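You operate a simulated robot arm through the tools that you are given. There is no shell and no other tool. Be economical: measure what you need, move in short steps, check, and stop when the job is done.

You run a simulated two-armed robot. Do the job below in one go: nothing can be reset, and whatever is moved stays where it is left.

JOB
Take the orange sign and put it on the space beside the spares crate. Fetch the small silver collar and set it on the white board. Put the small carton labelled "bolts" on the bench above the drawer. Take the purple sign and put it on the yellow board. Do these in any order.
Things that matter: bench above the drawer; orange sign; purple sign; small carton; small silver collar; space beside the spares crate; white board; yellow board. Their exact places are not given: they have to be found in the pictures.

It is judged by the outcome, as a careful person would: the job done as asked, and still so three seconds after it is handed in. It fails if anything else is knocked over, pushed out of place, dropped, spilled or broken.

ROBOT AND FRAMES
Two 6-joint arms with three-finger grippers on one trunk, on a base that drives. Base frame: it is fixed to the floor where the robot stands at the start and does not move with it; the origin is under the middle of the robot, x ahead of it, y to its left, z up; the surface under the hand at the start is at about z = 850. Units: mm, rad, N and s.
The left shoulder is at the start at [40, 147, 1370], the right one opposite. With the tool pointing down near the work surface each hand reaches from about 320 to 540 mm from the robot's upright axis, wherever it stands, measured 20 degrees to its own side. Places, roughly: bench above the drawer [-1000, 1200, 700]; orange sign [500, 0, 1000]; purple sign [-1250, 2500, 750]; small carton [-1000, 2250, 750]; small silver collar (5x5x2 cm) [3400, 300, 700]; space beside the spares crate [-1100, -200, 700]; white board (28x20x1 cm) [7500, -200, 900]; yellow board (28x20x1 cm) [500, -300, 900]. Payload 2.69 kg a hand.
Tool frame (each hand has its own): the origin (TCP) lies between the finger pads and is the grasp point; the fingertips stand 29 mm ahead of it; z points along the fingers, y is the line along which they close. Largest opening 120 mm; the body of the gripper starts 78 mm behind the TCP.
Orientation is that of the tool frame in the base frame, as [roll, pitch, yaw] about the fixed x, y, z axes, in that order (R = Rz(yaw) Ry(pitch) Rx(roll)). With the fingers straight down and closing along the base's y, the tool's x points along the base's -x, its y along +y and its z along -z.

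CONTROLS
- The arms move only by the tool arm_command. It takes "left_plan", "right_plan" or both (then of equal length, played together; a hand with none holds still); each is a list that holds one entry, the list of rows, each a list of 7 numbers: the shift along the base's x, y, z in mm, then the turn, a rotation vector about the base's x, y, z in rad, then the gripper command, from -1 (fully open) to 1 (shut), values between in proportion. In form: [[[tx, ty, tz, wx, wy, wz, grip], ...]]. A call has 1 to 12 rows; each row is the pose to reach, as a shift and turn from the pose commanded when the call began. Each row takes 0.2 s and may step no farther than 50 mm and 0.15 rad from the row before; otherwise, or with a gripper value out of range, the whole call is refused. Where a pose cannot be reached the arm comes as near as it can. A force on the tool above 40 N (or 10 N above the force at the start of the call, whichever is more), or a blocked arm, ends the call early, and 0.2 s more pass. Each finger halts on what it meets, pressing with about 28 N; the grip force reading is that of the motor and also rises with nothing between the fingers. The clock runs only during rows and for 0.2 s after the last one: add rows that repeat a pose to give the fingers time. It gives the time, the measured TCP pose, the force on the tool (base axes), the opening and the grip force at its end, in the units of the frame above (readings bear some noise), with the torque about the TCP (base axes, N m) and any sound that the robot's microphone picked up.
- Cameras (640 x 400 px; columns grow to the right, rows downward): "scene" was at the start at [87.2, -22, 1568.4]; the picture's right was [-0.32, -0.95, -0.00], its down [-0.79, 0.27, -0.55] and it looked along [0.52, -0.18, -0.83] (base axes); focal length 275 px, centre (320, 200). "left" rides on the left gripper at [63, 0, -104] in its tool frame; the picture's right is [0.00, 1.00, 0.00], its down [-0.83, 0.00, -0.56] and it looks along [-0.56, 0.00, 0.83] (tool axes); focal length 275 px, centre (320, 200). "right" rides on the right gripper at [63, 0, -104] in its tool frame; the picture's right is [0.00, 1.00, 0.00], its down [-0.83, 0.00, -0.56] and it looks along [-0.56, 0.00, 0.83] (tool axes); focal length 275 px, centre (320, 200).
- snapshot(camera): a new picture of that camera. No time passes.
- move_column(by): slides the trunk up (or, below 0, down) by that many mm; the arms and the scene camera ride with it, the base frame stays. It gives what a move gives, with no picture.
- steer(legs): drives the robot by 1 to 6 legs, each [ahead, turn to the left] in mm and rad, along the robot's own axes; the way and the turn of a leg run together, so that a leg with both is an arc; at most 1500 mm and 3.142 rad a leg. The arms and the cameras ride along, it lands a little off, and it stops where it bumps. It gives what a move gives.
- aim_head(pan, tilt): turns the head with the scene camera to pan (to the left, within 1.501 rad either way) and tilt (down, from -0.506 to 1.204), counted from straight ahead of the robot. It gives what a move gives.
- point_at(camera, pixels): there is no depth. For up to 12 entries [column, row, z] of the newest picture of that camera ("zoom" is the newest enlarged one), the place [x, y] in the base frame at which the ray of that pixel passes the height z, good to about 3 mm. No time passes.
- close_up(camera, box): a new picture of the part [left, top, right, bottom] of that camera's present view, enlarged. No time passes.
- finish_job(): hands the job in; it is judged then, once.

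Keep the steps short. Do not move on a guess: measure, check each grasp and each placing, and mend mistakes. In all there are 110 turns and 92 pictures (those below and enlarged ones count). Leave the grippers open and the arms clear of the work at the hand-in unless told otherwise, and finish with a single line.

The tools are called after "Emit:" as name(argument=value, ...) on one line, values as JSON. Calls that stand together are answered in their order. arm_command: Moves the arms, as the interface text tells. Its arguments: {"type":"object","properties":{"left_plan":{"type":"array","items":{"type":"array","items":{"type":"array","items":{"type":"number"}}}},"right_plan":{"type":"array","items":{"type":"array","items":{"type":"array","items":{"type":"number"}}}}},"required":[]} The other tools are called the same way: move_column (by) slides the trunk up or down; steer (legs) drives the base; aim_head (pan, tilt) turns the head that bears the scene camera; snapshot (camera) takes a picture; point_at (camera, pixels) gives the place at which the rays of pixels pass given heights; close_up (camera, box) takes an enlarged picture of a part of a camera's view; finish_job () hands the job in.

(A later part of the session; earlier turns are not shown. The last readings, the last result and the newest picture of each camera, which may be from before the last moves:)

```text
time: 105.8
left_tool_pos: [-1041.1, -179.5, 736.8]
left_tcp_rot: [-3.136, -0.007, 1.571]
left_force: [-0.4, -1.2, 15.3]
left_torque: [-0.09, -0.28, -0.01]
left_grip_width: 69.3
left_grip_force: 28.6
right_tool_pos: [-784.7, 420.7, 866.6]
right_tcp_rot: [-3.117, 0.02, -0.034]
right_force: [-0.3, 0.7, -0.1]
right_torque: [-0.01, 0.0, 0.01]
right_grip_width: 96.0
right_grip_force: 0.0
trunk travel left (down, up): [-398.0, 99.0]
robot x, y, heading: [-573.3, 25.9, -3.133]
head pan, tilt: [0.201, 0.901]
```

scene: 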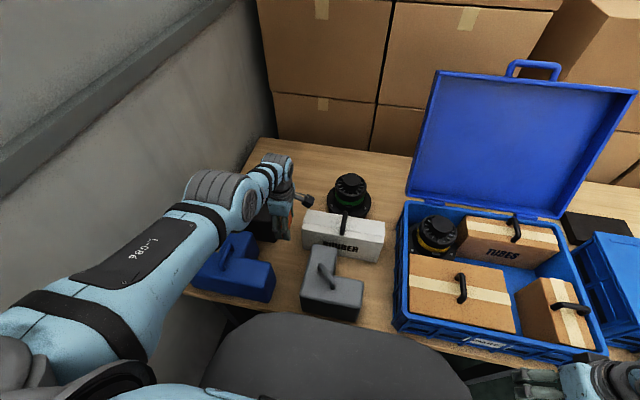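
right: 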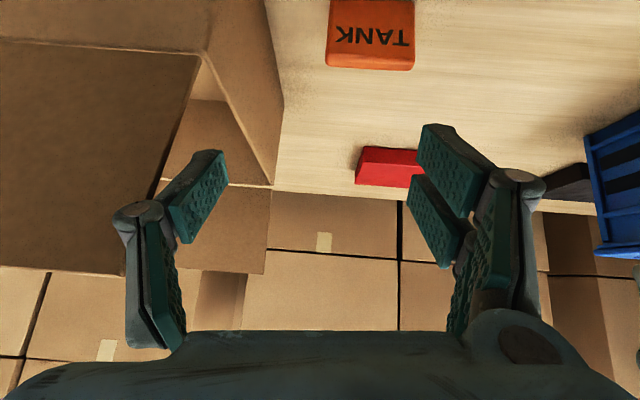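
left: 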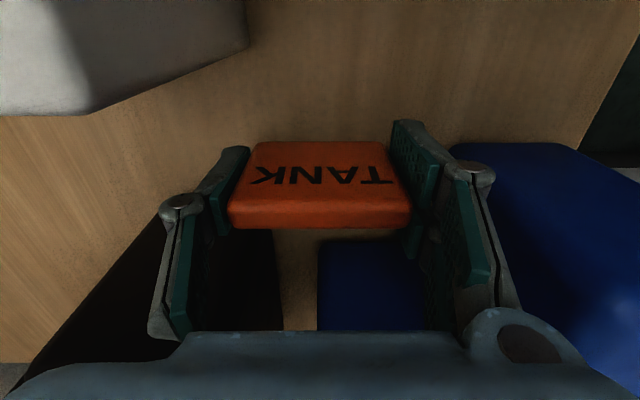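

Contact at 15 N. Opening to 86 mm and raising the trunk straight up.

Emit:
arm_command(left_plan=[[[0, 0, 0, 0, 0, 0, -0.3], [0, 0, 0, 0, 0, 0, -0.42], [0, 0, 0, 0, 0, 0, -0.42]]])

Emit:
move_column(by=99)

Emit:
arm_command(left_plan=[[[0, 0, 40, 0, 0, 0, -0.42], [0, 0, 80, 0, 0, 0, -0.42], [0, 0, 120, 0, 0, 0, -0.42]]])

Emit:
snapshot(camera="left")

```text
time: 106.6
left_tool_pos: [-1040.0, -181.6, 735.8]
left_tcp_rot: [-3.14, -0.007, 1.572]
left_force: [0.5, -0.5, -0.1]
left_torque: [-0.01, 0.0, 0.02]
left_grip_width: 85.3
left_grip_force: 0.1
right_tool_pos: [-786.6, 420.2, 866.1]
right_tcp_rot: [-3.114, 0.017, -0.033]
right_force: [-0.2, -0.1, 0.9]
right_torque: [-0.01, 0.02, -0.01]
right_grip_width: 95.9
right_grip_force: 0.1
trunk travel left (down, up): [-398.0, 99.0]
robot x, y, heading: [-571.7, 25.8, -3.136]
head pan, tilt: [0.201, 0.901]
```

```text
time: 107.9
left_tool_pos: [-1040.4, -181.3, 833.8]
left_tcp_rot: [-3.139, -0.009, 1.57]
left_force: [-0.7, 1.1, 0.5]
left_torque: [-0.01, 0.01, -0.01]
left_grip_width: 85.3
left_grip_force: 0.0
right_tool_pos: [-786.3, 421.0, 965.7]
right_tcp_rot: [-3.116, 0.018, -0.033]
right_force: [-0.1, 0.2, -0.9]
right_torque: [0.0, 0.03, 0.0]
right_grip_width: 96.0
right_grip_force: 0.0
trunk travel left (down, up): [-497.0, 0.0]
robot x, y, heading: [-574.1, 25.2, -3.135]
head pan, tilt: [0.201, 0.901]
```

```text
time: 108.7
left_tool_pos: [-1091.6, -179.2, 921.2]
left_tcp_rot: [3.138, -0.005, 1.569]
left_force: [0.1, -0.7, 0.2]
left_torque: [-0.02, -0.01, 0.03]
left_grip_width: 85.0
left_grip_force: 0.1
left hand out of reach, approached as far as the arm can: row 1, 2, 3
right_tool_pos: [-786.7, 420.4, 965.8]
right_tcp_rot: [-3.116, 0.017, -0.031]
right_force: [0.4, -0.2, 0.4]
right_torque: [-0.02, 0.01, 0.03]
right_grip_width: 96.0
right_grip_force: 0.1
trunk travel left (down, up): [-497.0, 0.0]
robot x, y, heading: [-568.1, 24.5, -3.132]
head pan, tilt: [0.201, 0.901]
```

```text
35 pictures are left
```

left: 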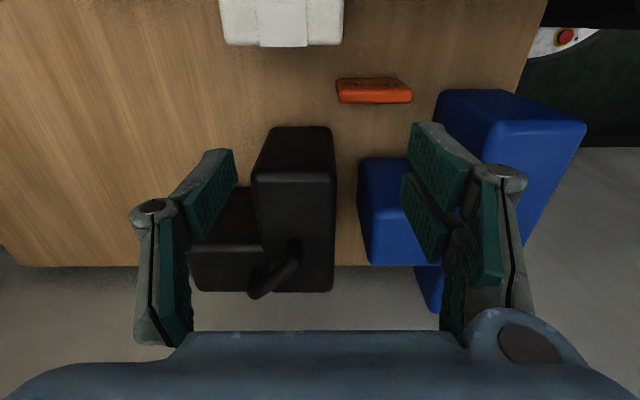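

The orange sign stands free in the space beside the spares crate. Next are the carton and purple sign at the far end. Backing out, driving along the aisle, then looking.

Emit:
steer(legs=[[-190, 0], [0, -1.58], [1500, 0], [400, 0]])

Emit:
aim_head(pan=0.9, tilt=0.75)

Emit:
snapshot(camera="scene")

```text
time: 122.9
left_tool_pos: [-740.1, 2360.8, 922.5]
left_tcp_rot: [-3.14, -0.007, 0.08]
left_force: [-0.4, -0.6, 0.3]
left_torque: [-0.02, -0.03, 0.0]
left_grip_width: 85.2
left_grip_force: 0.0
right_tool_pos: [-116.3, 2103.6, 965.4]
right_tcp_rot: [-3.116, 0.021, -1.526]
right_force: [-0.1, 0.2, 0.2]
right_torque: [-0.02, -0.03, 0.01]
right_grip_width: 96.1
right_grip_force: 0.0
trunk travel left (down, up): [-497.0, 0.0]
robot x, y, heading: [-488.6, 1859.7, 1.652]
head pan, tilt: [0.201, 0.901]
```

```text
time: 124.0
left_tool_pos: [-740.0, 2364.2, 920.3]
left_tcp_rot: [3.139, -0.006, 0.079]
left_force: [0.4, -0.1, 0.5]
left_torque: [0.0, 0.04, 0.01]
left_grip_width: 85.3
left_grip_force: 0.1
right_tool_pos: [-116.0, 2106.6, 964.5]
right_tcp_rot: [-3.115, 0.017, -1.526]
right_force: [0.5, -0.7, -0.6]
right_torque: [0.04, -0.01, -0.03]
right_grip_width: 96.3
right_grip_force: 0.1
trunk travel left (down, up): [-497.0, 0.0]
robot x, y, heading: [-492.1, 1861.1, 1.656]
head pan, tilt: [0.901, 0.75]
```

```text
34 pictures are left
```

scene: 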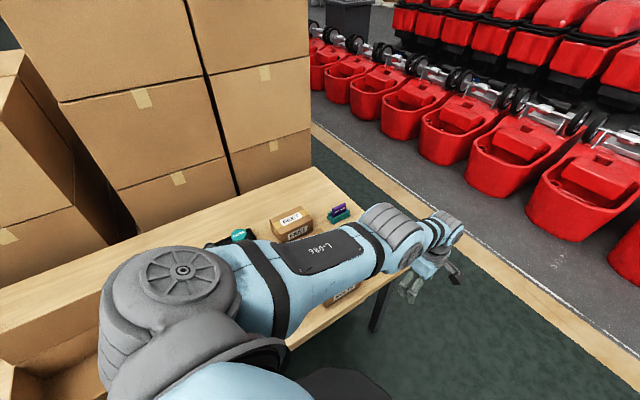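

Emit:
close_up(camera="scene", box=[260, 160, 400, 260])

Emit:
point_at(camera="scene", pixels=[[337, 210, 740], [338, 222, 700], [312, 166, 700], [358, 206, 700], [292, 240, 700], [340, 300, 740]])

```text
4.00 times, centred on (330, 210) of scene
```

zoom: 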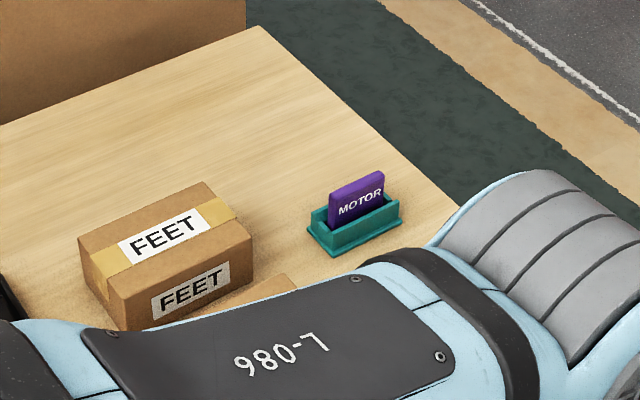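

```text
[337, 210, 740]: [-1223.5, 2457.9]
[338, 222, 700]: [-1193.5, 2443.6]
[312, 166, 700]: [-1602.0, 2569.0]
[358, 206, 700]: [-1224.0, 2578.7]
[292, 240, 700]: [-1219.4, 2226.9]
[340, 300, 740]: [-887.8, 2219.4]
```

Bench ends at y≈2575, and the purple sign sits in a teal holder at about (-1215,2460), best picked from the bench's end. First the BOLTS carton from the front: I'll drive there and face the bench.

Emit:
steer(legs=[[480, 0], [0, 1.488]])

Emit:
snapshot(camera="left")

Emit:
aim_head(pan=0.0, tilt=1.0)

Emit:
snapshot(camera="scene")

```text
time: 130.3
left_tool_pos: [-1062.3, 2153.6, 921.4]
left_tcp_rot: [3.141, -0.007, 1.534]
left_force: [-0.4, -0.2, 0.1]
left_torque: [-0.01, 0.01, 0.03]
left_grip_width: 85.1
left_grip_force: 0.1
right_tool_pos: [-733.6, 2741.8, 964.9]
right_tcp_rot: [-3.116, 0.017, -0.072]
right_force: [-0.3, -0.5, -0.9]
right_torque: [0.04, 0.0, 0.02]
right_grip_width: 95.9
right_grip_force: 0.0
trunk travel left (down, up): [-497.0, 0.0]
robot x, y, heading: [-532.6, 2338.0, 3.106]
head pan, tilt: [0.901, 0.75]
```

```text
32 pictures are left
```

left: 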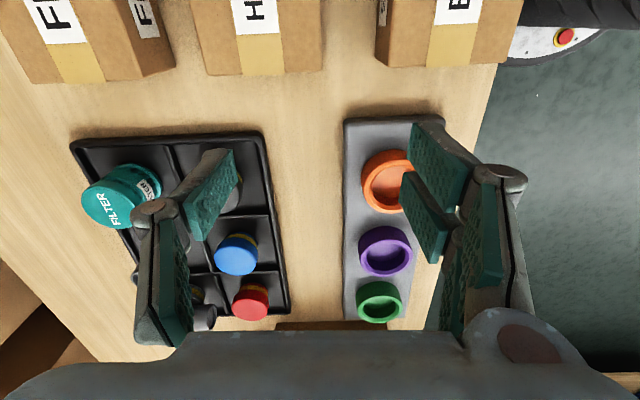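

```text
time: 131.6
left_tool_pos: [-1062.2, 2153.2, 920.7]
left_tcp_rot: [-3.141, -0.006, 1.533]
left_force: [0.0, 0.1, 0.4]
left_torque: [0.03, 0.02, 0.0]
left_grip_width: 85.1
left_grip_force: 0.0
right_tool_pos: [-733.1, 2741.3, 966.1]
right_tcp_rot: [-3.115, 0.017, -0.073]
right_force: [0.3, 0.4, 0.1]
right_torque: [0.01, 0.01, 0.03]
right_grip_width: 95.8
right_grip_force: 0.1
trunk travel left (down, up): [-497.0, 0.0]
robot x, y, heading: [-534.4, 2336.9, 3.108]
head pan, tilt: [0.0, 1.0]
```

```text
31 pictures are left
```

scene: 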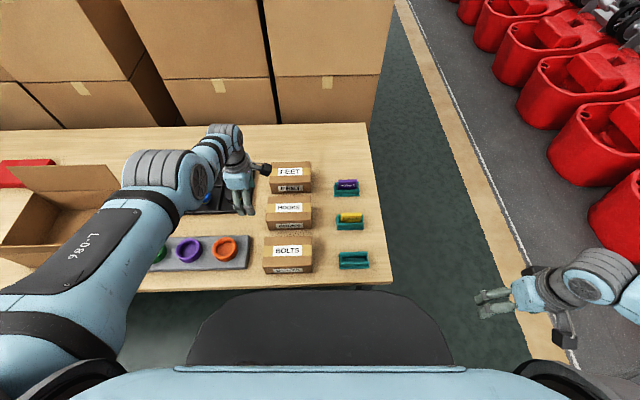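

Clear view. Zoom on the bolts carton and measure it.

Emit:
close_up(camera="scene", box=[240, 150, 400, 290])

```text
2.86 times, centred on (320, 220) of scene
```

zoom: 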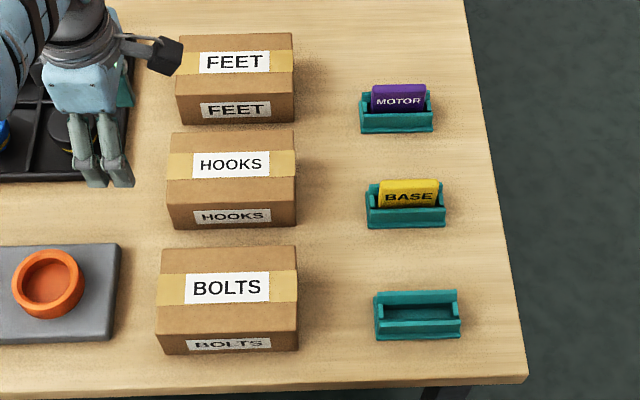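

Emit:
point_at(camera="zoom", pixels=[[163, 352, 700], [297, 350, 700], [158, 306, 750], [297, 304, 750], [161, 249, 750], [296, 246, 750], [162, 226, 700], [296, 226, 700], [120, 342, 715], [524, 382, 700], [363, 132, 700], [432, 132, 700]])

Emit:
point_at(camera="left", pixels=[[376, 62, 700], [500, 66, 700], [323, 70, 700], [206, 73, 700], [445, 118, 715]])

```text
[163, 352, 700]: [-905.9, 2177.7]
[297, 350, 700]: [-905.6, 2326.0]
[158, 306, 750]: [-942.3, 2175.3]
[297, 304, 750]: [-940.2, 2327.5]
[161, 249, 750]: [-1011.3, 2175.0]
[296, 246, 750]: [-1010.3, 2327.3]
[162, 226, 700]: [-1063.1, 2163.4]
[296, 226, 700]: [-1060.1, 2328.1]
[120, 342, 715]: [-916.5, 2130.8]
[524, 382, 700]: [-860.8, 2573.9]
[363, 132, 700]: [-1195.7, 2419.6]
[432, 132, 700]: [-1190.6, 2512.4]
```

```text
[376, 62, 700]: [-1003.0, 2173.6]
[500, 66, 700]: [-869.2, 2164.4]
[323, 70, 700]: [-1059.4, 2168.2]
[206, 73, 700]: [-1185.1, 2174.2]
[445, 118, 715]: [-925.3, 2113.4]
```

The BOLTS carton spans x -908…-1005, y 2177–2327, top z≈757. I'll grip it across x (97 mm), centre (-956,2252). Moving above with the gripper fully open, then lowering the trunk.

Emit:
arm_command(left_plan=[[[25, 25, -15, 0, 0, 0.02, -1], [50, 50, -30, 0, 0, 0.04, -1], [75, 75, -45, 0, 0, 0.04, -1], [106, 99, -60, 0, 0, 0.04, -1], [106, 99, -80, 0, 0, 0.04, -1]]])

Emit:
move_column(by=-40)

Emit:
snapshot(camera="left")

```text
time: 132.8
left_tool_pos: [-981.1, 2261.7, 823.0]
left_tcp_rot: [3.141, -0.008, 1.573]
left_force: [-0.4, 0.3, 0.5]
left_torque: [0.01, 0.03, -0.01]
left_grip_width: 120.1
left_grip_force: 0.0
left hand out of reach, approached as far as the arm can: row 1, 2, 3, 4, 5
right_tool_pos: [-733.5, 2742.1, 965.2]
right_tcp_rot: [-3.115, 0.018, -0.071]
right_force: [1.0, -0.2, 0.2]
right_torque: [0.01, 0.03, -0.01]
right_grip_width: 96.0
right_grip_force: 0.1
trunk travel left (down, up): [-497.0, 0.0]
robot x, y, heading: [-534.9, 2337.7, 3.106]
head pan, tilt: [0.0, 1.0]
```

```text
time: 133.6
left_tool_pos: [-981.6, 2261.2, 782.9]
left_tcp_rot: [3.141, -0.008, 1.572]
left_force: [0.1, 0.0, 0.9]
left_torque: [-0.01, -0.04, 0.02]
left_grip_width: 120.1
left_grip_force: 0.0
right_tool_pos: [-734.4, 2741.0, 926.7]
right_tcp_rot: [-3.115, 0.017, -0.072]
right_force: [0.0, -0.9, 0.2]
right_torque: [0.0, 0.01, 0.01]
right_grip_width: 96.0
right_grip_force: 0.0
trunk travel left (down, up): [-457.0, 40.0]
robot x, y, heading: [-532.7, 2339.6, 3.108]
head pan, tilt: [0.0, 1.0]
```

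```text
29 pictures are left
```

left: 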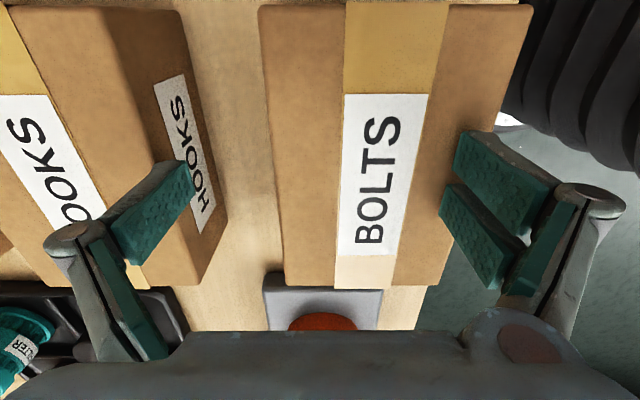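

The carton centre shows about 28 mm towards me relative to the gripper. I'll rise 25 mm and back the base 27 mm instead of forcing the arm inward.

Emit:
move_column(by=25)

Emit:
steer(legs=[[-27, 0]])

Emit:
snapshot(camera="left")

```text
time: 134.3
left_tool_pos: [-980.6, 2261.7, 808.4]
left_tcp_rot: [3.139, -0.006, 1.575]
left_force: [0.1, -0.2, -0.9]
left_torque: [-0.01, 0.02, 0.01]
left_grip_width: 120.2
left_grip_force: 0.1
right_tool_pos: [-732.6, 2741.5, 951.9]
right_tcp_rot: [-3.114, 0.017, -0.073]
right_force: [-1.0, 0.7, 0.6]
right_torque: [-0.01, 0.03, 0.01]
right_grip_width: 95.9
right_grip_force: 0.1
trunk travel left (down, up): [-482.0, 15.0]
robot x, y, heading: [-537.6, 2340.5, 3.105]
head pan, tilt: [0.0, 1.0]
```

```text
time: 135.1
left_tool_pos: [-957.5, 2259.9, 806.4]
left_tcp_rot: [3.134, -0.007, 1.573]
left_force: [-1.0, -0.5, 0.5]
left_torque: [0.03, -0.05, 0.01]
left_grip_width: 119.9
left_grip_force: 0.1
right_tool_pos: [-712.0, 2741.3, 950.8]
right_tcp_rot: [-3.117, 0.011, -0.071]
right_force: [-0.6, 0.9, -0.4]
right_torque: [0.03, -0.09, -0.01]
right_grip_width: 96.0
right_grip_force: 0.1
trunk travel left (down, up): [-482.0, 15.0]
robot x, y, heading: [-506.3, 2336.4, 3.108]
head pan, tilt: [0.0, 1.0]
```

```text
28 pictures are left
```

left: 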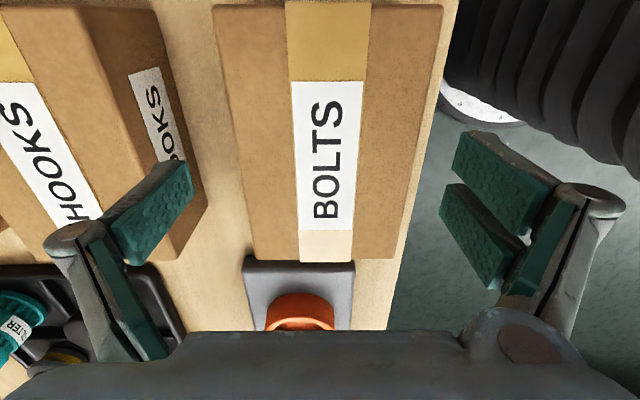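

Centred well now. Lowering the trunk 70 mm around the carton, then closing.

Emit:
move_column(by=-68)

Emit:
arm_command(left_plan=[[[0, 0, 0, 0, 0, 0, -0.85], [0, 0, 0, 0, 0, 0, -0.6], [0, 0, 0, 0, 0, 0, -0.4], [0, 0, 0, 0, 0, 0, -0.4], [0, 0, 0, 0, 0, 0, -0.4]]])

```text
time: 136.2
left_tool_pos: [-952.4, 2259.8, 739.7]
left_tcp_rot: [3.14, -0.009, 1.573]
left_force: [0.6, -0.6, 0.6]
left_torque: [-0.03, 0.02, -0.01]
left_grip_width: 120.1
left_grip_force: 0.1
right_tool_pos: [-705.7, 2740.7, 882.9]
right_tcp_rot: [-3.118, 0.019, -0.07]
right_force: [0.0, -0.2, 0.6]
right_torque: [0.0, -0.02, 0.02]
right_grip_width: 96.1
right_grip_force: 0.1
trunk travel left (down, up): [-414.0, 83.0]
robot x, y, heading: [-502.9, 2338.8, 3.11]
head pan, tilt: [0.0, 1.0]
```

```text
time: 137.4
left_tool_pos: [-953.1, 2260.6, 740.0]
left_tcp_rot: [3.14, -0.007, 1.572]
left_force: [-0.1, -1.0, -0.2]
left_torque: [0.07, 0.03, -0.06]
left_grip_width: 99.6
left_grip_force: 28.4
right_tool_pos: [-705.6, 2741.1, 883.3]
right_tcp_rot: [-3.117, 0.018, -0.071]
right_force: [0.4, 0.1, 0.3]
right_torque: [0.0, 0.03, 0.01]
right_grip_width: 95.9
right_grip_force: 0.0
trunk travel left (down, up): [-414.0, 83.0]
robot x, y, heading: [-506.6, 2341.1, 3.109]
head pan, tilt: [0.0, 1.0]
```

Gripped at 99.6 mm, 28 N. Lifting with trunk and arm, then travelling well clear of the bench to the drawer area.

Emit:
move_column(by=83)

Emit:
arm_command(left_plan=[[[0, 0, 30, 0, 0, 0, -0.4], [0, 0, 60, 0, 0, 0, -0.4], [0, 0, 90, 0, 0, 0, -0.4]]])

Emit:
steer(legs=[[-260, 0], [0, -1.54], [-1070, 0], [0, 1.57]])

Emit:
snapshot(camera="scene")

```text
time: 138.6
left_tool_pos: [-953.8, 2260.0, 822.8]
left_tcp_rot: [3.139, -0.006, 1.572]
left_force: [-0.2, 0.5, -2.4]
left_torque: [0.02, 0.01, -0.01]
left_grip_width: 99.5
left_grip_force: 27.8
right_tool_pos: [-704.8, 2740.1, 966.1]
right_tcp_rot: [-3.116, 0.018, -0.07]
right_force: [-1.3, -0.8, -0.6]
right_torque: [0.0, 0.02, 0.01]
right_grip_width: 96.1
right_grip_force: 0.1
trunk travel left (down, up): [-497.0, 0.0]
robot x, y, heading: [-505.8, 2335.2, 3.11]
head pan, tilt: [0.0, 1.0]
```

```text
time: 139.4
left_tool_pos: [-993.6, 2275.1, 886.8]
left_tcp_rot: [3.138, -0.006, 1.575]
left_force: [0.6, 0.5, -1.5]
left_torque: [0.04, 0.0, 0.01]
left_grip_width: 99.7
left_grip_force: 28.3
left hand out of reach, approached as far as the arm can: row 1, 2, 3
right_tool_pos: [-704.9, 2741.4, 965.0]
right_tcp_rot: [-3.115, 0.017, -0.069]
right_force: [-1.0, 0.1, -0.8]
right_torque: [-0.02, -0.01, -0.03]
right_grip_width: 96.1
right_grip_force: 0.0
trunk travel left (down, up): [-497.0, 0.0]
robot x, y, heading: [-508.8, 2339.9, 3.109]
head pan, tilt: [0.0, 1.0]
```

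```text
time: 153.9
left_tool_pos: [-693.8, 1159.9, 887.5]
left_tcp_rot: [3.137, -0.008, 1.656]
left_force: [-0.4, -0.4, -2.5]
left_torque: [-0.02, 0.0, 0.01]
left_grip_width: 99.7
left_grip_force: 27.6
right_tool_pos: [-447.0, 1648.0, 965.3]
right_tcp_rot: [-3.114, 0.02, 0.012]
right_force: [0.5, -0.6, 0.0]
right_torque: [-0.02, -0.01, -0.04]
right_grip_width: 96.1
right_grip_force: 0.0
trunk travel left (down, up): [-497.0, 0.0]
robot x, y, heading: [-214.3, 1264.1, -3.09]
head pan, tilt: [0.0, 1.0]
```

```text
27 pictures are left
```

scene: 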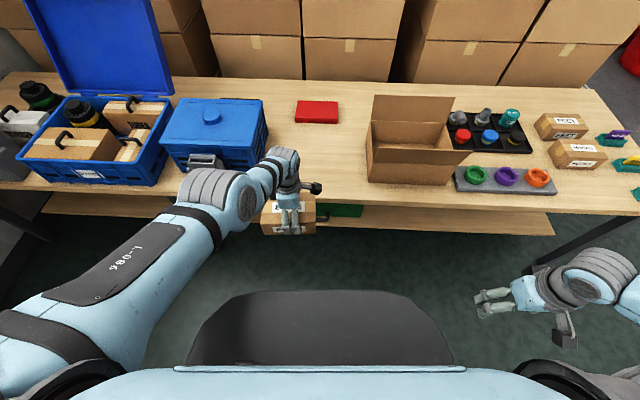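

Driving in 310 mm with a small heading correction; the carton (bottom z≈847) passes over the front edge only.

Emit:
steer(legs=[[0, -0.05], [310, 0]])

Emit:
snapshot(camera="left")

```text
time: 156.5
left_tool_pos: [-1014.8, 1184.4, 887.0]
left_tcp_rot: [3.139, -0.007, 1.605]
left_force: [-0.1, 0.6, -3.0]
left_torque: [-0.02, 0.0, 0.03]
left_grip_width: 99.6
left_grip_force: 27.8
right_tool_pos: [-742.8, 1659.1, 966.9]
right_tcp_rot: [-3.116, 0.021, -0.038]
right_force: [0.7, 0.3, -0.1]
right_torque: [-0.03, 0.02, 0.01]
right_grip_width: 95.9
right_grip_force: 0.0
trunk travel left (down, up): [-497.0, 0.0]
robot x, y, heading: [-527.8, 1261.6, 3.14]
head pan, tilt: [0.0, 1.0]
```

```text
26 pictures are left
```

left: 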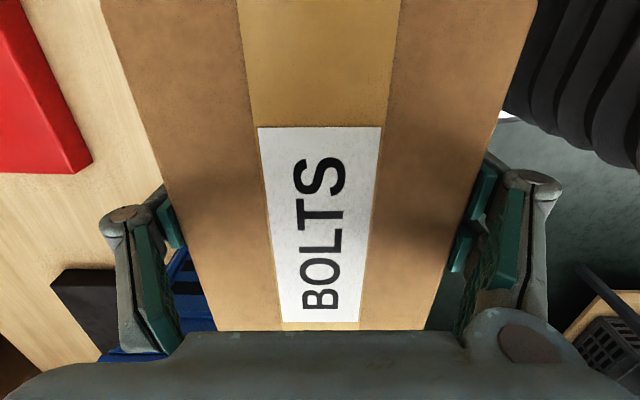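

The spot below is clear. Lowering the trunk 140 mm, then small steps to contact.

Emit:
move_column(by=-141)

Emit:
move_column(by=-4)

Emit:
move_column(by=-2)

```text
time: 158.1
left_tool_pos: [-1017.4, 1184.7, 746.6]
left_tcp_rot: [3.139, -0.008, 1.608]
left_force: [-0.9, 0.3, -2.0]
left_torque: [0.04, 0.02, -0.01]
left_grip_width: 99.4
left_grip_force: 28.2
right_tool_pos: [-745.4, 1659.3, 824.7]
right_tcp_rot: [-3.116, 0.017, -0.04]
right_force: [-0.1, -0.5, 0.1]
right_torque: [-0.01, -0.01, 0.0]
right_grip_width: 96.2
right_grip_force: 0.1
trunk travel left (down, up): [-356.0, 141.0]
robot x, y, heading: [-532.8, 1262.2, 3.138]
head pan, tilt: [0.0, 1.0]
```

```text
time: 158.7
left_tool_pos: [-1016.9, 1183.6, 741.8]
left_tcp_rot: [3.136, -0.008, 1.604]
left_force: [-1.1, -0.2, -2.1]
left_torque: [0.03, 0.01, 0.0]
left_grip_width: 99.7
left_grip_force: 28.3
right_tool_pos: [-745.3, 1659.6, 819.9]
right_tcp_rot: [-3.114, 0.017, -0.038]
right_force: [0.2, 0.0, 0.0]
right_torque: [-0.02, 0.03, 0.01]
right_grip_width: 95.9
right_grip_force: 0.1
trunk travel left (down, up): [-352.0, 145.0]
robot x, y, heading: [-530.2, 1262.2, 3.143]
head pan, tilt: [0.0, 1.0]
```

```text
time: 159.2
left_tool_pos: [-1016.3, 1184.3, 740.4]
left_tcp_rot: [3.14, -0.007, 1.607]
left_force: [0.8, -0.2, 0.7]
left_torque: [-0.07, 0.05, 0.01]
left_grip_width: 99.7
left_grip_force: 27.7
right_tool_pos: [-745.0, 1659.5, 818.8]
right_tcp_rot: [-3.115, 0.017, -0.04]
right_force: [-0.9, 0.3, 0.3]
right_torque: [-0.02, 0.04, 0.01]
right_grip_width: 96.0
right_grip_force: 0.2
trunk travel left (down, up): [-350.0, 147.0]
robot x, y, heading: [-530.0, 1263.9, 3.14]
head pan, tilt: [0.0, 1.0]
```

Contact beginning (weight is gone from the hand). Opening fully, then raising straight up.

Emit:
arm_command(left_plan=[[[0, 0, 0, 0, 0, 0, -0.8], [0, 0, 0, 0, 0, 0, -1], [0, 0, 0, 0, 0, 0, -1]]])

Emit:
move_column(by=147)

Emit:
steer(legs=[[-250, 0]])

Emit:
snapshot(camera="scene")

```text
time: 160.0
left_tool_pos: [-1015.8, 1184.1, 740.2]
left_tcp_rot: [3.139, -0.008, 1.606]
left_force: [-0.4, -0.2, -0.4]
left_torque: [0.01, 0.0, -0.01]
left_grip_width: 119.9
left_grip_force: 0.1
right_tool_pos: [-744.7, 1658.9, 818.7]
right_tcp_rot: [-3.116, 0.016, -0.038]
right_force: [0.7, 0.9, -0.4]
right_torque: [0.0, 0.04, 0.0]
right_grip_width: 95.9
right_grip_force: 0.0
trunk travel left (down, up): [-350.0, 147.0]
robot x, y, heading: [-532.3, 1264.8, 3.143]
head pan, tilt: [0.0, 1.0]
```

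```text
time: 161.7
left_tool_pos: [-1016.3, 1183.7, 886.8]
left_tcp_rot: [3.139, -0.005, 1.605]
left_force: [-0.1, -0.2, -0.7]
left_torque: [0.02, 0.0, 0.01]
left_grip_width: 120.1
left_grip_force: 0.0
right_tool_pos: [-744.8, 1659.6, 966.0]
right_tcp_rot: [-3.114, 0.018, -0.038]
right_force: [-0.3, 0.0, -0.3]
right_torque: [0.02, 0.0, 0.01]
right_grip_width: 96.1
right_grip_force: 0.0
trunk travel left (down, up): [-497.0, 0.0]
robot x, y, heading: [-536.0, 1266.1, 3.14]
head pan, tilt: [0.0, 1.0]
```

```text
time: 163.6
left_tool_pos: [-766.1, 1182.1, 884.5]
left_tcp_rot: [3.136, -0.005, 1.614]
left_force: [-0.6, 0.4, -0.3]
left_torque: [-0.01, -0.01, -0.01]
left_grip_width: 119.9
left_grip_force: 0.0
right_tool_pos: [-497.9, 1658.1, 965.0]
right_tcp_rot: [-3.116, 0.014, -0.031]
right_force: [-0.3, 0.6, -0.8]
right_torque: [-0.03, -0.01, -0.02]
right_grip_width: 96.2
right_grip_force: 0.0
trunk travel left (down, up): [-497.0, 0.0]
robot x, y, heading: [-280.1, 1264.8, -3.139]
head pan, tilt: [0.0, 1.0]
```

```text
25 pictures are left
```

scene: 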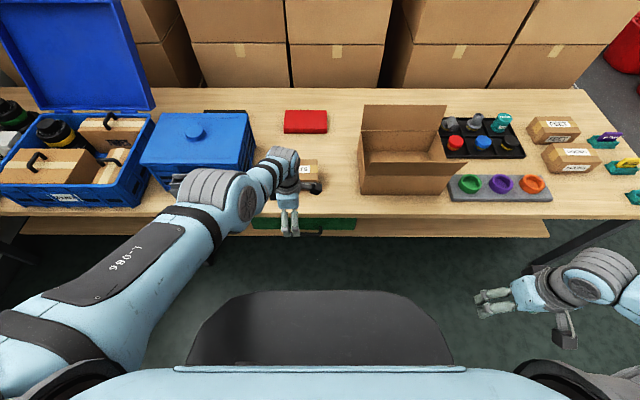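

The carton rests on the bench above the drawer. Next I drive around to the bench's far end to take the purple sign with the right hand.

Emit:
steer(legs=[[0, -1.572], [1500, 0], [165, 0], [0, 1.57]])

Emit:
aim_head(pan=0.3, tilt=0.7)

Emit:
snapshot(camera="scene")

```text
time: 179.5
left_tool_pos: [-777.8, 2877.0, 887.0]
left_tcp_rot: [3.135, -0.006, 1.537]
left_force: [0.0, 0.8, 0.6]
left_torque: [-0.03, -0.01, 0.01]
left_grip_width: 120.0
left_grip_force: 0.1
right_tool_pos: [-475.1, 3333.2, 965.5]
right_tcp_rot: [-3.116, 0.018, -0.105]
right_force: [-0.2, -0.3, 0.7]
right_torque: [0.0, 0.02, 0.0]
right_grip_width: 96.0
right_grip_force: 0.0
trunk travel left (down, up): [-497.0, 0.0]
robot x, y, heading: [-288.9, 2920.7, 3.072]
head pan, tilt: [0.0, 1.0]
```

```text
time: 180.3
left_tool_pos: [-776.8, 2876.7, 887.7]
left_tcp_rot: [3.135, -0.006, 1.538]
left_force: [-0.5, -0.1, 1.2]
left_torque: [0.0, -0.02, 0.0]
left_grip_width: 119.9
left_grip_force: 0.1
right_tool_pos: [-475.3, 3333.0, 966.2]
right_tcp_rot: [-3.114, 0.018, -0.104]
right_force: [0.0, 0.4, -0.5]
right_torque: [0.01, -0.03, -0.01]
right_grip_width: 95.7
right_grip_force: 0.0
trunk travel left (down, up): [-497.0, 0.0]
robot x, y, heading: [-288.7, 2921.8, 3.075]
head pan, tilt: [0.3, 0.7]
```

```text
24 pictures are left
```

scene: 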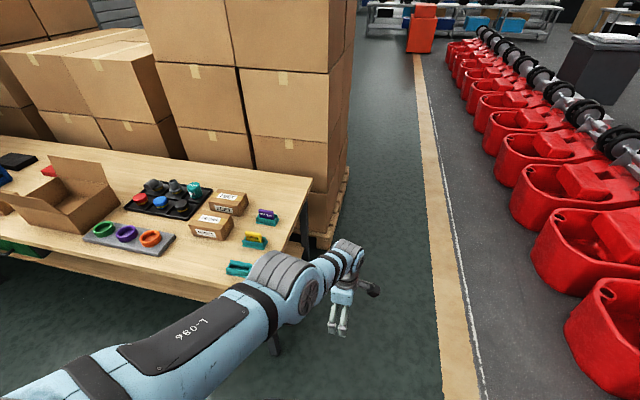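

The aisle beyond the bench end is clear. Driving on to x≈-1075 and turning to face the bench end.

Emit:
steer(legs=[[0, 0.066], [785, 0], [0, 1.57]])

Emit:
aim_head(pan=-0.1, tilt=1.0)

Emit:
snapshot(camera="scene")

```text
time: 188.7
left_tool_pos: [-965.3, 2439.3, 887.5]
left_tcp_rot: [3.138, -0.008, -3.096]
left_force: [0.0, -0.5, -0.4]
left_torque: [0.01, 0.02, -0.01]
left_grip_width: 120.0
left_grip_force: 0.1
right_tool_pos: [-1442.2, 2705.5, 965.1]
right_tcp_rot: [-3.113, 0.018, 1.546]
right_force: [-0.2, -0.7, -0.5]
right_torque: [-0.01, 0.03, -0.01]
right_grip_width: 96.2
right_grip_force: 0.1
trunk travel left (down, up): [-497.0, 0.0]
robot x, y, heading: [-1050.6, 2920.1, -1.564]
head pan, tilt: [0.3, 0.7]
```

```text
time: 189.6
left_tool_pos: [-964.0, 2440.9, 886.8]
left_tcp_rot: [3.137, -0.007, -3.097]
left_force: [-0.1, -0.6, 0.1]
left_torque: [0.0, 0.0, -0.02]
left_grip_width: 120.0
left_grip_force: 0.1
right_tool_pos: [-1444.1, 2705.5, 965.3]
right_tcp_rot: [-3.113, 0.017, 1.546]
right_force: [0.2, 0.3, -0.9]
right_torque: [0.02, 0.01, 0.0]
right_grip_width: 96.0
right_grip_force: 0.0
trunk travel left (down, up): [-497.0, 0.0]
robot x, y, heading: [-1047.9, 2922.6, -1.562]
head pan, tilt: [-0.099, 1.0]
```

```text
23 pictures are left
```

scene: 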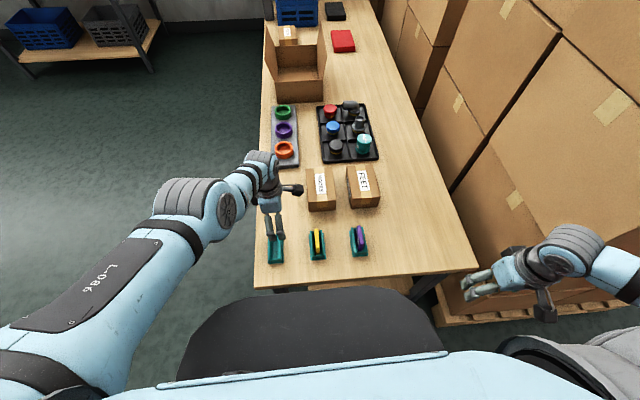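

Emit:
close_up(camera="scene", box=[310, 205, 400, 275])

```text
5.71 times, centred on (355, 240) of scene
```

zoom: 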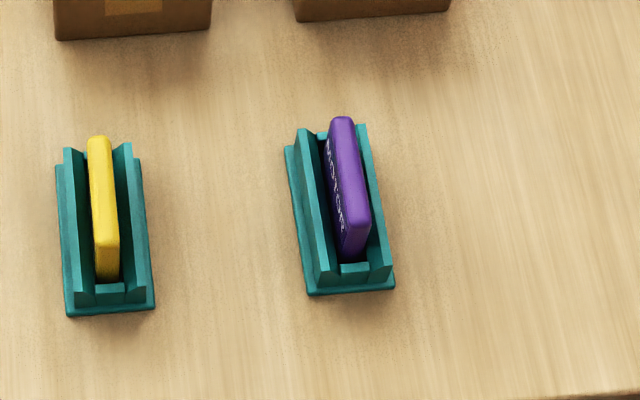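

Emit:
point_at(camera="zoom", pixels=[[330, 122, 760], [354, 122, 760], [345, 220, 760], [371, 220, 760], [330, 122, 750], [354, 122, 750], [345, 220, 750], [371, 220, 750], [310, 293, 700], [395, 287, 700], [317, 280, 720], [388, 275, 720]])

```text
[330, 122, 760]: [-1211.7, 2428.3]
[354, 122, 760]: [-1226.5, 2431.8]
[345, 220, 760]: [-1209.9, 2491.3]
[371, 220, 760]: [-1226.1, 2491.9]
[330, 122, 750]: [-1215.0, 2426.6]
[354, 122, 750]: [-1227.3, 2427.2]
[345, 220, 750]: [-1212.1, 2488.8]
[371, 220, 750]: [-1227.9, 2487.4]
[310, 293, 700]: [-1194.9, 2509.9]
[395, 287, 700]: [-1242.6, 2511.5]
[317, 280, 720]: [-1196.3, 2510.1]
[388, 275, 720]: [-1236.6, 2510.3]
```

Purple sign: x≈-1219 (15 mm thick), y≈2458, top about z 755; holder walls reach z≈729. I'll move the left hand off to the bench's outside, drive 40 mm closer, and bring the right hand above it.

Emit:
arm_command(left_plan=[[[30, 25, 0, 0, 0, 0, -1], [60, 50, 0, 0, 0, 0, -1], [90, 75, 0, 0, 0, 0, -1], [120, 100, 0, 0, 0, 0, -1], [150, 125, 0, 0, 0, 0, -1], [180, 150, 0, 0, 0, 0, -1], [210, 165, 0, 0, 0, 0, -1]]])

Emit:
steer(legs=[[40, 0]])

Emit:
arm_command(right_plan=[[[35, -30, 0, 0, 0, 0, -0.5], [70, -60, 0, 0, 0, 0, -0.5], [105, -90, 0, 0, 0, 0, -0.5], [140, -120, -20, 0, -0.01, 0, -0.5], [170, -150, -40, 0.01, -0.02, 0.01, -0.5], [200, -180, -60, 0.017, -0.028, 0.025, -0.5], [224, -207, -80, 0.017, -0.028, 0.025, -0.5], [224, -207, -110, 0.017, -0.028, 0.025, -0.5]]])

Emit:
snapshot(camera="right")

```text
time: 191.2
left_tool_pos: [-727.2, 2495.4, 804.8]
left_tcp_rot: [3.135, -0.007, -3.097]
left_force: [0.2, -0.8, 1.1]
left_torque: [0.03, 0.05, -0.01]
left_grip_width: 119.9
left_grip_force: 0.0
left hand out of reach, approached as far as the arm can: row 1, 2, 3, 4, 5, 6, 7
right_tool_pos: [-1441.9, 2705.9, 965.8]
right_tcp_rot: [-3.113, 0.018, 1.545]
right_force: [-0.1, -0.3, 0.5]
right_torque: [0.01, 0.02, -0.02]
right_grip_width: 95.9
right_grip_force: 0.1
trunk travel left (down, up): [-497.0, 0.0]
robot x, y, heading: [-1045.4, 2923.3, -1.564]
head pan, tilt: [-0.099, 1.0]
```

```text
time: 192.0
left_tool_pos: [-727.9, 2461.7, 807.3]
left_tcp_rot: [-3.141, -0.007, -3.097]
left_force: [-0.7, 1.7, 0.6]
left_torque: [-0.08, 0.0, 0.0]
left_grip_width: 119.6
left_grip_force: 0.1
right_tool_pos: [-1442.1, 2675.1, 968.5]
right_tcp_rot: [-3.113, 0.024, 1.544]
right_force: [0.8, 0.9, 0.6]
right_torque: [-0.09, -0.04, 0.02]
right_grip_width: 96.1
right_grip_force: 0.1
trunk travel left (down, up): [-497.0, 0.0]
robot x, y, heading: [-1050.7, 2885.4, -1.561]
head pan, tilt: [-0.099, 1.0]
```

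```text
refused: row 4 steps farther than a row can; nothing moved
```

```text
21 pictures are left
```

right: 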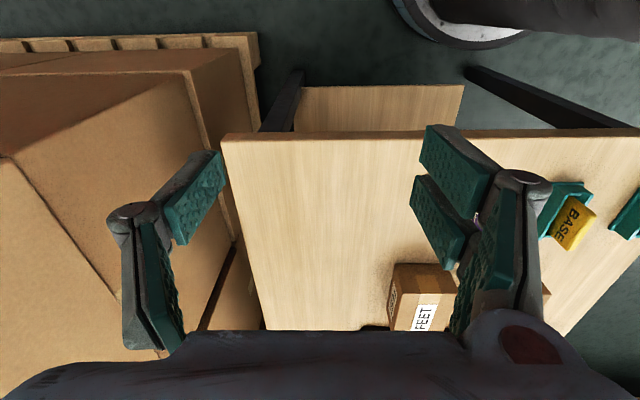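

The row step was too long; resending with shorter steps (hand still well above).

Emit:
arm_command(right_plan=[[[30, -30, 0, 0, 0, 0, -0.3], [60, -60, 0, 0, 0, 0, -0.1], [90, -90, -5, 0, 0, 0, 0], [118, -118, -15, 0, -0.01, 0, 0], [146, -146, -30, 0.01, -0.02, 0.01, 0], [174, -174, -50, 0.017, -0.028, 0.025, 0], [200, -197, -75, 0.017, -0.028, 0.025, 0], [223, -216, -100, 0.017, -0.028, 0.025, 0], [223, -216, -125, 0.017, -0.028, 0.025, 0]]])

Emit:
snapshot(camera="right")

```text
time: 194.0
left_tool_pos: [-727.8, 2455.8, 805.5]
left_tcp_rot: [3.133, -0.007, -3.097]
left_force: [-0.9, 0.1, -0.1]
left_torque: [0.0, -0.01, 0.0]
left_grip_width: 120.1
left_grip_force: 0.1
right_tool_pos: [-1219.6, 2452.5, 841.3]
right_tcp_rot: [-3.141, 0.001, 1.567]
right_force: [-0.4, -0.4, -1.1]
right_torque: [0.03, 0.05, -0.04]
right_grip_width: 60.2
right_grip_force: 0.1
trunk travel left (down, up): [-497.0, 0.0]
robot x, y, heading: [-1050.1, 2888.4, -1.559]
head pan, tilt: [-0.099, 1.0]
```

```text
20 pictures are left
```

right: 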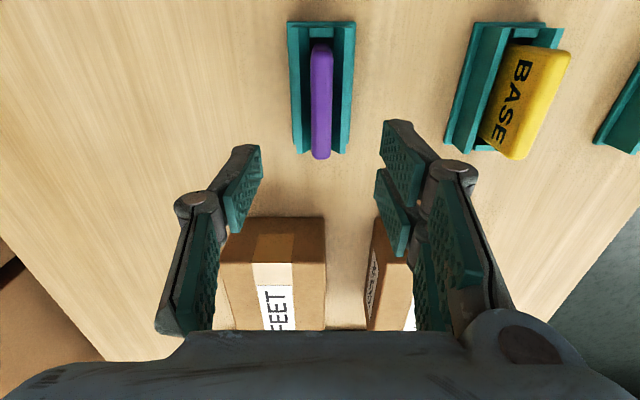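

Aligned in x (column 320). Checking the sign's ends in y from this view.

Emit:
point_at(camera="right", pixels=[[320, 42, 750], [320, 158, 750], [320, 42, 760], [320, 158, 760], [311, 120, 750], [331, 120, 750], [293, 152, 725], [345, 152, 725], [292, 22, 725]])

```text
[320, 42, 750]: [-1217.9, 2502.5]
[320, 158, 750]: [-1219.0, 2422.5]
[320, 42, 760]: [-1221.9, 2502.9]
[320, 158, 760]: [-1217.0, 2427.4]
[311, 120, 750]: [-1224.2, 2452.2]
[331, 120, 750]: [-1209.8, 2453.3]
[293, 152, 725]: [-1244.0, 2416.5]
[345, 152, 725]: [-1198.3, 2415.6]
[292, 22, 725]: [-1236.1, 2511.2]
```

Descending to TCP z≈763, with fingertips just above the holder walls, then closing.

Emit:
arm_command(right_plan=[[[0, 6, -30, 0, 0, 0, 0], [0, 6, -55, 0, 0, 0, 0], [0, 6, -70, 0, 0, 0, 0], [0, 6, -78, 0, 0, 0, 0.3], [0, 6, -78, 0, 0, 0, 0.7], [0, 6, -78, 0, 0, 0, 0.95], [0, 6, -78, 0, 0, 0, 0.95], [0, 6, -78, 0, 0, 0, 0.95]]])

Emit:
snapshot(camera="right")

```text
time: 195.8
left_tool_pos: [-727.9, 2454.7, 803.6]
left_tcp_rot: [3.134, -0.007, -3.099]
left_force: [-0.8, -0.4, 0.7]
left_torque: [0.04, 0.02, 0.02]
left_grip_width: 119.9
left_grip_force: 0.1
right_tool_pos: [-1220.3, 2464.1, 771.0]
right_tcp_rot: [-3.141, 0.001, 1.566]
right_force: [1.2, -0.2, 0.1]
right_torque: [0.07, -0.06, 0.05]
right_grip_width: 13.4
right_grip_force: 27.3
right hand out of reach, approached as far as the arm can: row 3, 4, 5, 6, 7, 8
trunk travel left (down, up): [-497.0, 0.0]
robot x, y, heading: [-1050.2, 2882.1, -1.563]
head pan, tilt: [-0.099, 1.0]
```

```text
19 pictures are left
```

right: 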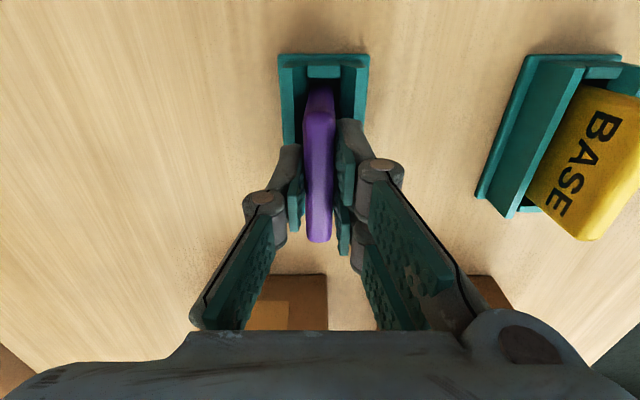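

Gripped at 13.4 mm but a bit high. I'll open slightly, lower the trunk 8 mm and close again for a deeper hold.

Emit:
arm_command(right_plan=[[[0, 0, 0, 0, 0, 0, 0.6], [0, 0, 0, 0, 0, 0, 0.5], [0, 0, 0, 0, 0, 0, 0.5]]])

Emit:
move_column(by=-8)

Emit:
arm_command(right_plan=[[[0, 0, 0, 0, 0, 0, 0.8], [0, 0, 0, 0, 0, 0, 0.95], [0, 0, 0, 0, 0, 0, 0.95]]])

Emit:
move_column(by=8)

Emit:
arm_command(right_plan=[[[0, 0, 20, 0, 0, 0, 0.95], [0, 0, 40, 0, 0, 0, 0.95], [0, 0, 70, 0, 0, 0, 0.95], [0, 0, 100, 0, 0, 0, 0.95]]])

Emit:
snapshot(camera="right")

```text
time: 196.6
left_tool_pos: [-728.0, 2456.2, 803.7]
left_tcp_rot: [3.133, -0.008, -3.099]
left_force: [0.1, 1.0, 0.2]
left_torque: [0.02, 0.02, -0.01]
left_grip_width: 119.9
left_grip_force: 0.2
right_tool_pos: [-1221.3, 2465.4, 771.2]
right_tcp_rot: [-3.141, -0.001, 1.569]
right_force: [-0.6, -0.4, -1.2]
right_torque: [-0.01, -0.03, 0.0]
right_grip_width: 29.8
right_grip_force: 0.0
trunk travel left (down, up): [-497.0, 0.0]
robot x, y, heading: [-1049.8, 2884.2, -1.562]
head pan, tilt: [-0.099, 1.0]
```

```text
time: 197.2
left_tool_pos: [-728.1, 2455.2, 797.0]
left_tcp_rot: [3.134, -0.005, -3.098]
left_force: [-0.5, 0.6, -0.7]
left_torque: [0.0, 0.03, 0.01]
left_grip_width: 120.1
left_grip_force: 0.2
right_tool_pos: [-1220.2, 2464.4, 763.7]
right_tcp_rot: [3.141, 0.001, 1.568]
right_force: [0.6, 0.1, -0.3]
right_torque: [0.0, -0.02, -0.03]
right_grip_width: 30.1
right_grip_force: 0.0
trunk travel left (down, up): [-489.0, 8.0]
robot x, y, heading: [-1046.2, 2883.5, -1.562]
head pan, tilt: [-0.099, 1.0]
```

```text
time: 198.0
left_tool_pos: [-727.5, 2455.8, 796.4]
left_tcp_rot: [3.135, -0.006, -3.098]
left_force: [0.5, -0.2, 0.6]
left_torque: [0.0, 0.03, 0.0]
left_grip_width: 119.9
left_grip_force: 0.0
right_tool_pos: [-1220.6, 2465.0, 763.7]
right_tcp_rot: [3.141, 0.001, 1.568]
right_force: [3.4, 0.0, -1.1]
right_torque: [0.03, -0.17, 0.05]
right_grip_width: 13.4
right_grip_force: 27.7
trunk travel left (down, up): [-489.0, 8.0]
robot x, y, heading: [-1048.8, 2885.9, -1.569]
head pan, tilt: [-0.099, 1.0]
```

```text
time: 198.6
left_tool_pos: [-727.3, 2455.9, 805.3]
left_tcp_rot: [3.135, -0.008, -3.098]
left_force: [0.0, -0.2, 0.0]
left_torque: [0.01, -0.02, -0.02]
left_grip_width: 120.0
left_grip_force: 0.0
right_tool_pos: [-1220.6, 2464.1, 771.1]
right_tcp_rot: [-3.139, 0.003, 1.567]
right_force: [2.3, 0.6, 0.2]
right_torque: [-0.04, -0.13, 0.03]
right_grip_width: 13.2
right_grip_force: 27.5
trunk travel left (down, up): [-497.0, 0.0]
robot x, y, heading: [-1049.3, 2884.2, -1.561]
head pan, tilt: [-0.099, 1.0]
```

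```text
time: 199.6
left_tool_pos: [-728.0, 2455.6, 804.1]
left_tcp_rot: [3.134, -0.008, -3.097]
left_force: [0.2, -0.3, -0.2]
left_torque: [-0.02, -0.03, 0.04]
left_grip_width: 120.0
left_grip_force: 0.1
right_tool_pos: [-1222.5, 2467.9, 872.7]
right_tcp_rot: [3.141, 0.002, 1.568]
right_force: [0.3, -0.1, -0.4]
right_torque: [0.04, 0.03, -0.01]
right_grip_width: 13.4
right_grip_force: 28.2
trunk travel left (down, up): [-497.0, 0.0]
robot x, y, heading: [-1050.7, 2888.2, -1.56]
head pan, tilt: [-0.099, 1.0]
```

```text
18 pictures are left
```

right: 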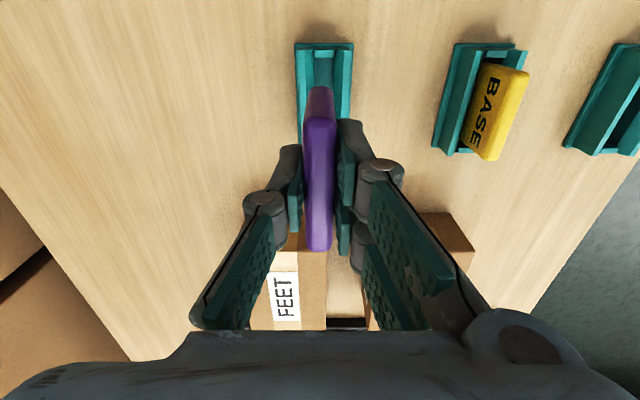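

The purple sign is free of its holder and held at 13.4 mm. Backing off and driving round towards the first bench.

Emit:
steer(legs=[[-100, 0], [0, 1.565], [740, 0], [0, 1.57]])

```text
time: 211.8
left_tool_pos: [-614.6, 3396.5, 804.9]
left_tcp_rot: [3.134, -0.007, -0.018]
left_force: [0.4, 0.6, -0.9]
left_torque: [-0.03, -0.01, -0.02]
left_grip_width: 120.0
left_grip_force: 0.0
right_tool_pos: [-122.7, 3354.0, 872.7]
right_tcp_rot: [3.14, -0.001, -1.638]
right_force: [0.0, 0.4, -0.6]
right_torque: [0.02, 0.01, 0.01]
right_grip_width: 13.2
right_grip_force: 27.9
trunk travel left (down, up): [-497.0, 0.0]
robot x, y, heading: [-322.7, 2945.9, 1.514]
head pan, tilt: [-0.099, 1.0]
```

Heading is 1.514, so I'll correct by +0.057 and reverse down the aisle.

Emit:
steer(legs=[[0, 0.06], [-1460, 0]])

Emit:
steer(legs=[[-1460, 0]])

```text
time: 219.4
left_tool_pos: [-637.7, 1943.8, 805.2]
left_tcp_rot: [3.135, -0.008, 0.028]
left_force: [0.6, -0.2, 0.4]
left_torque: [-0.02, -0.02, -0.02]
left_grip_width: 119.9
left_grip_force: 0.0
right_tool_pos: [-144.6, 1925.0, 871.3]
right_tcp_rot: [3.141, -0.001, -1.589]
right_force: [0.2, 0.8, -0.6]
right_torque: [-0.04, 0.01, -0.02]
right_grip_width: 13.2
right_grip_force: 28.1
trunk travel left (down, up): [-497.0, 0.0]
robot x, y, heading: [-324.9, 1508.5, 1.565]
head pan, tilt: [-0.099, 1.0]
```

```text
time: 226.6
left_tool_pos: [-640.4, 482.0, 804.2]
left_tcp_rot: [3.135, -0.007, 0.055]
left_force: [0.6, -0.3, -0.6]
left_torque: [0.03, -0.02, 0.0]
left_grip_width: 120.1
left_grip_force: 0.2
right_tool_pos: [-145.7, 475.7, 871.4]
right_tcp_rot: [3.14, -0.001, -1.564]
right_force: [-0.3, 0.8, 0.3]
right_torque: [-0.03, -0.01, -0.03]
right_grip_width: 13.1
right_grip_force: 27.9
trunk travel left (down, up): [-497.0, 0.0]
robot x, y, heading: [-314.9, 55.9, 1.586]
head pan, tilt: [-0.099, 1.0]
```

Turning right to face the first bench, then raising both hands.

Emit:
steer(legs=[[0, -1.58]])

Emit:
arm_command(left_plan=[[[0, 0, 40, 0, 0, 0, -1], [0, 10, 80, 0, 0, 0, -1], [0, 20, 120, 0, 0, 0, -1], [0, 30, 160, 0, 0, 0, -1]]], right_plan=[[[0, 0, 30, 0, 0, 0, 0.95], [0, -10, 60, 0, 0, 0, 0.95], [0, -20, 90, 0, 0, 0, 0.95], [0, -30, 115, 0, 0, 0, 0.95]]])

Emit:
snapshot(camera="scene")

```text
time: 231.0
left_tool_pos: [125.7, 357.4, 803.7]
left_tcp_rot: [3.135, -0.006, -1.572]
left_force: [-0.2, 0.0, -0.7]
left_torque: [-0.03, 0.04, 0.0]
left_grip_width: 119.8
left_grip_force: 0.1
right_tool_pos: [91.3, -135.6, 872.4]
right_tcp_rot: [3.141, -0.001, 3.093]
right_force: [-0.6, -0.4, -1.1]
right_torque: [0.0, -0.01, 0.03]
right_grip_width: 13.4
right_grip_force: 27.8
trunk travel left (down, up): [-497.0, 0.0]
robot x, y, heading: [-316.8, 56.7, -0.038]
head pan, tilt: [-0.099, 1.0]
```

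```text
time: 232.0
left_tool_pos: [195.4, 407.5, 932.7]
left_tcp_rot: [3.134, -0.009, -1.572]
left_force: [0.2, -1.1, -0.8]
left_torque: [-0.04, 0.0, 0.01]
left_grip_width: 120.1
left_grip_force: 0.2
left hand out of reach, approached as far as the arm can: row 1, 2, 3, 4
right_tool_pos: [99.5, -164.3, 975.5]
right_tcp_rot: [3.141, 0.0, 3.094]
right_force: [0.1, 0.3, -0.3]
right_torque: [-0.03, -0.04, 0.03]
right_grip_width: 13.4
right_grip_force: 27.9
right hand out of reach, approached as far as the arm can: row 4
trunk travel left (down, up): [-497.0, 0.0]
robot x, y, heading: [-319.7, 55.0, -0.034]
head pan, tilt: [-0.099, 1.0]
```

```text
17 pictures are left
```

scene: 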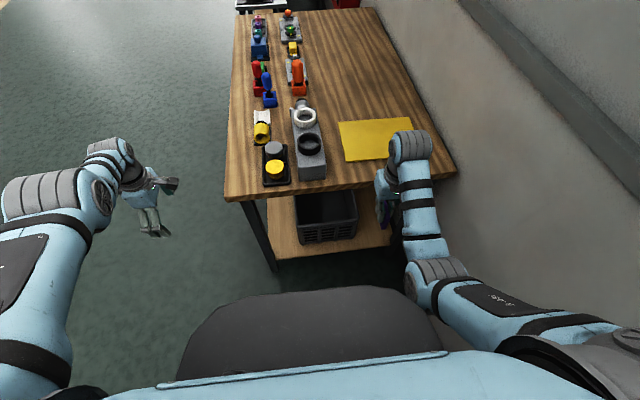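

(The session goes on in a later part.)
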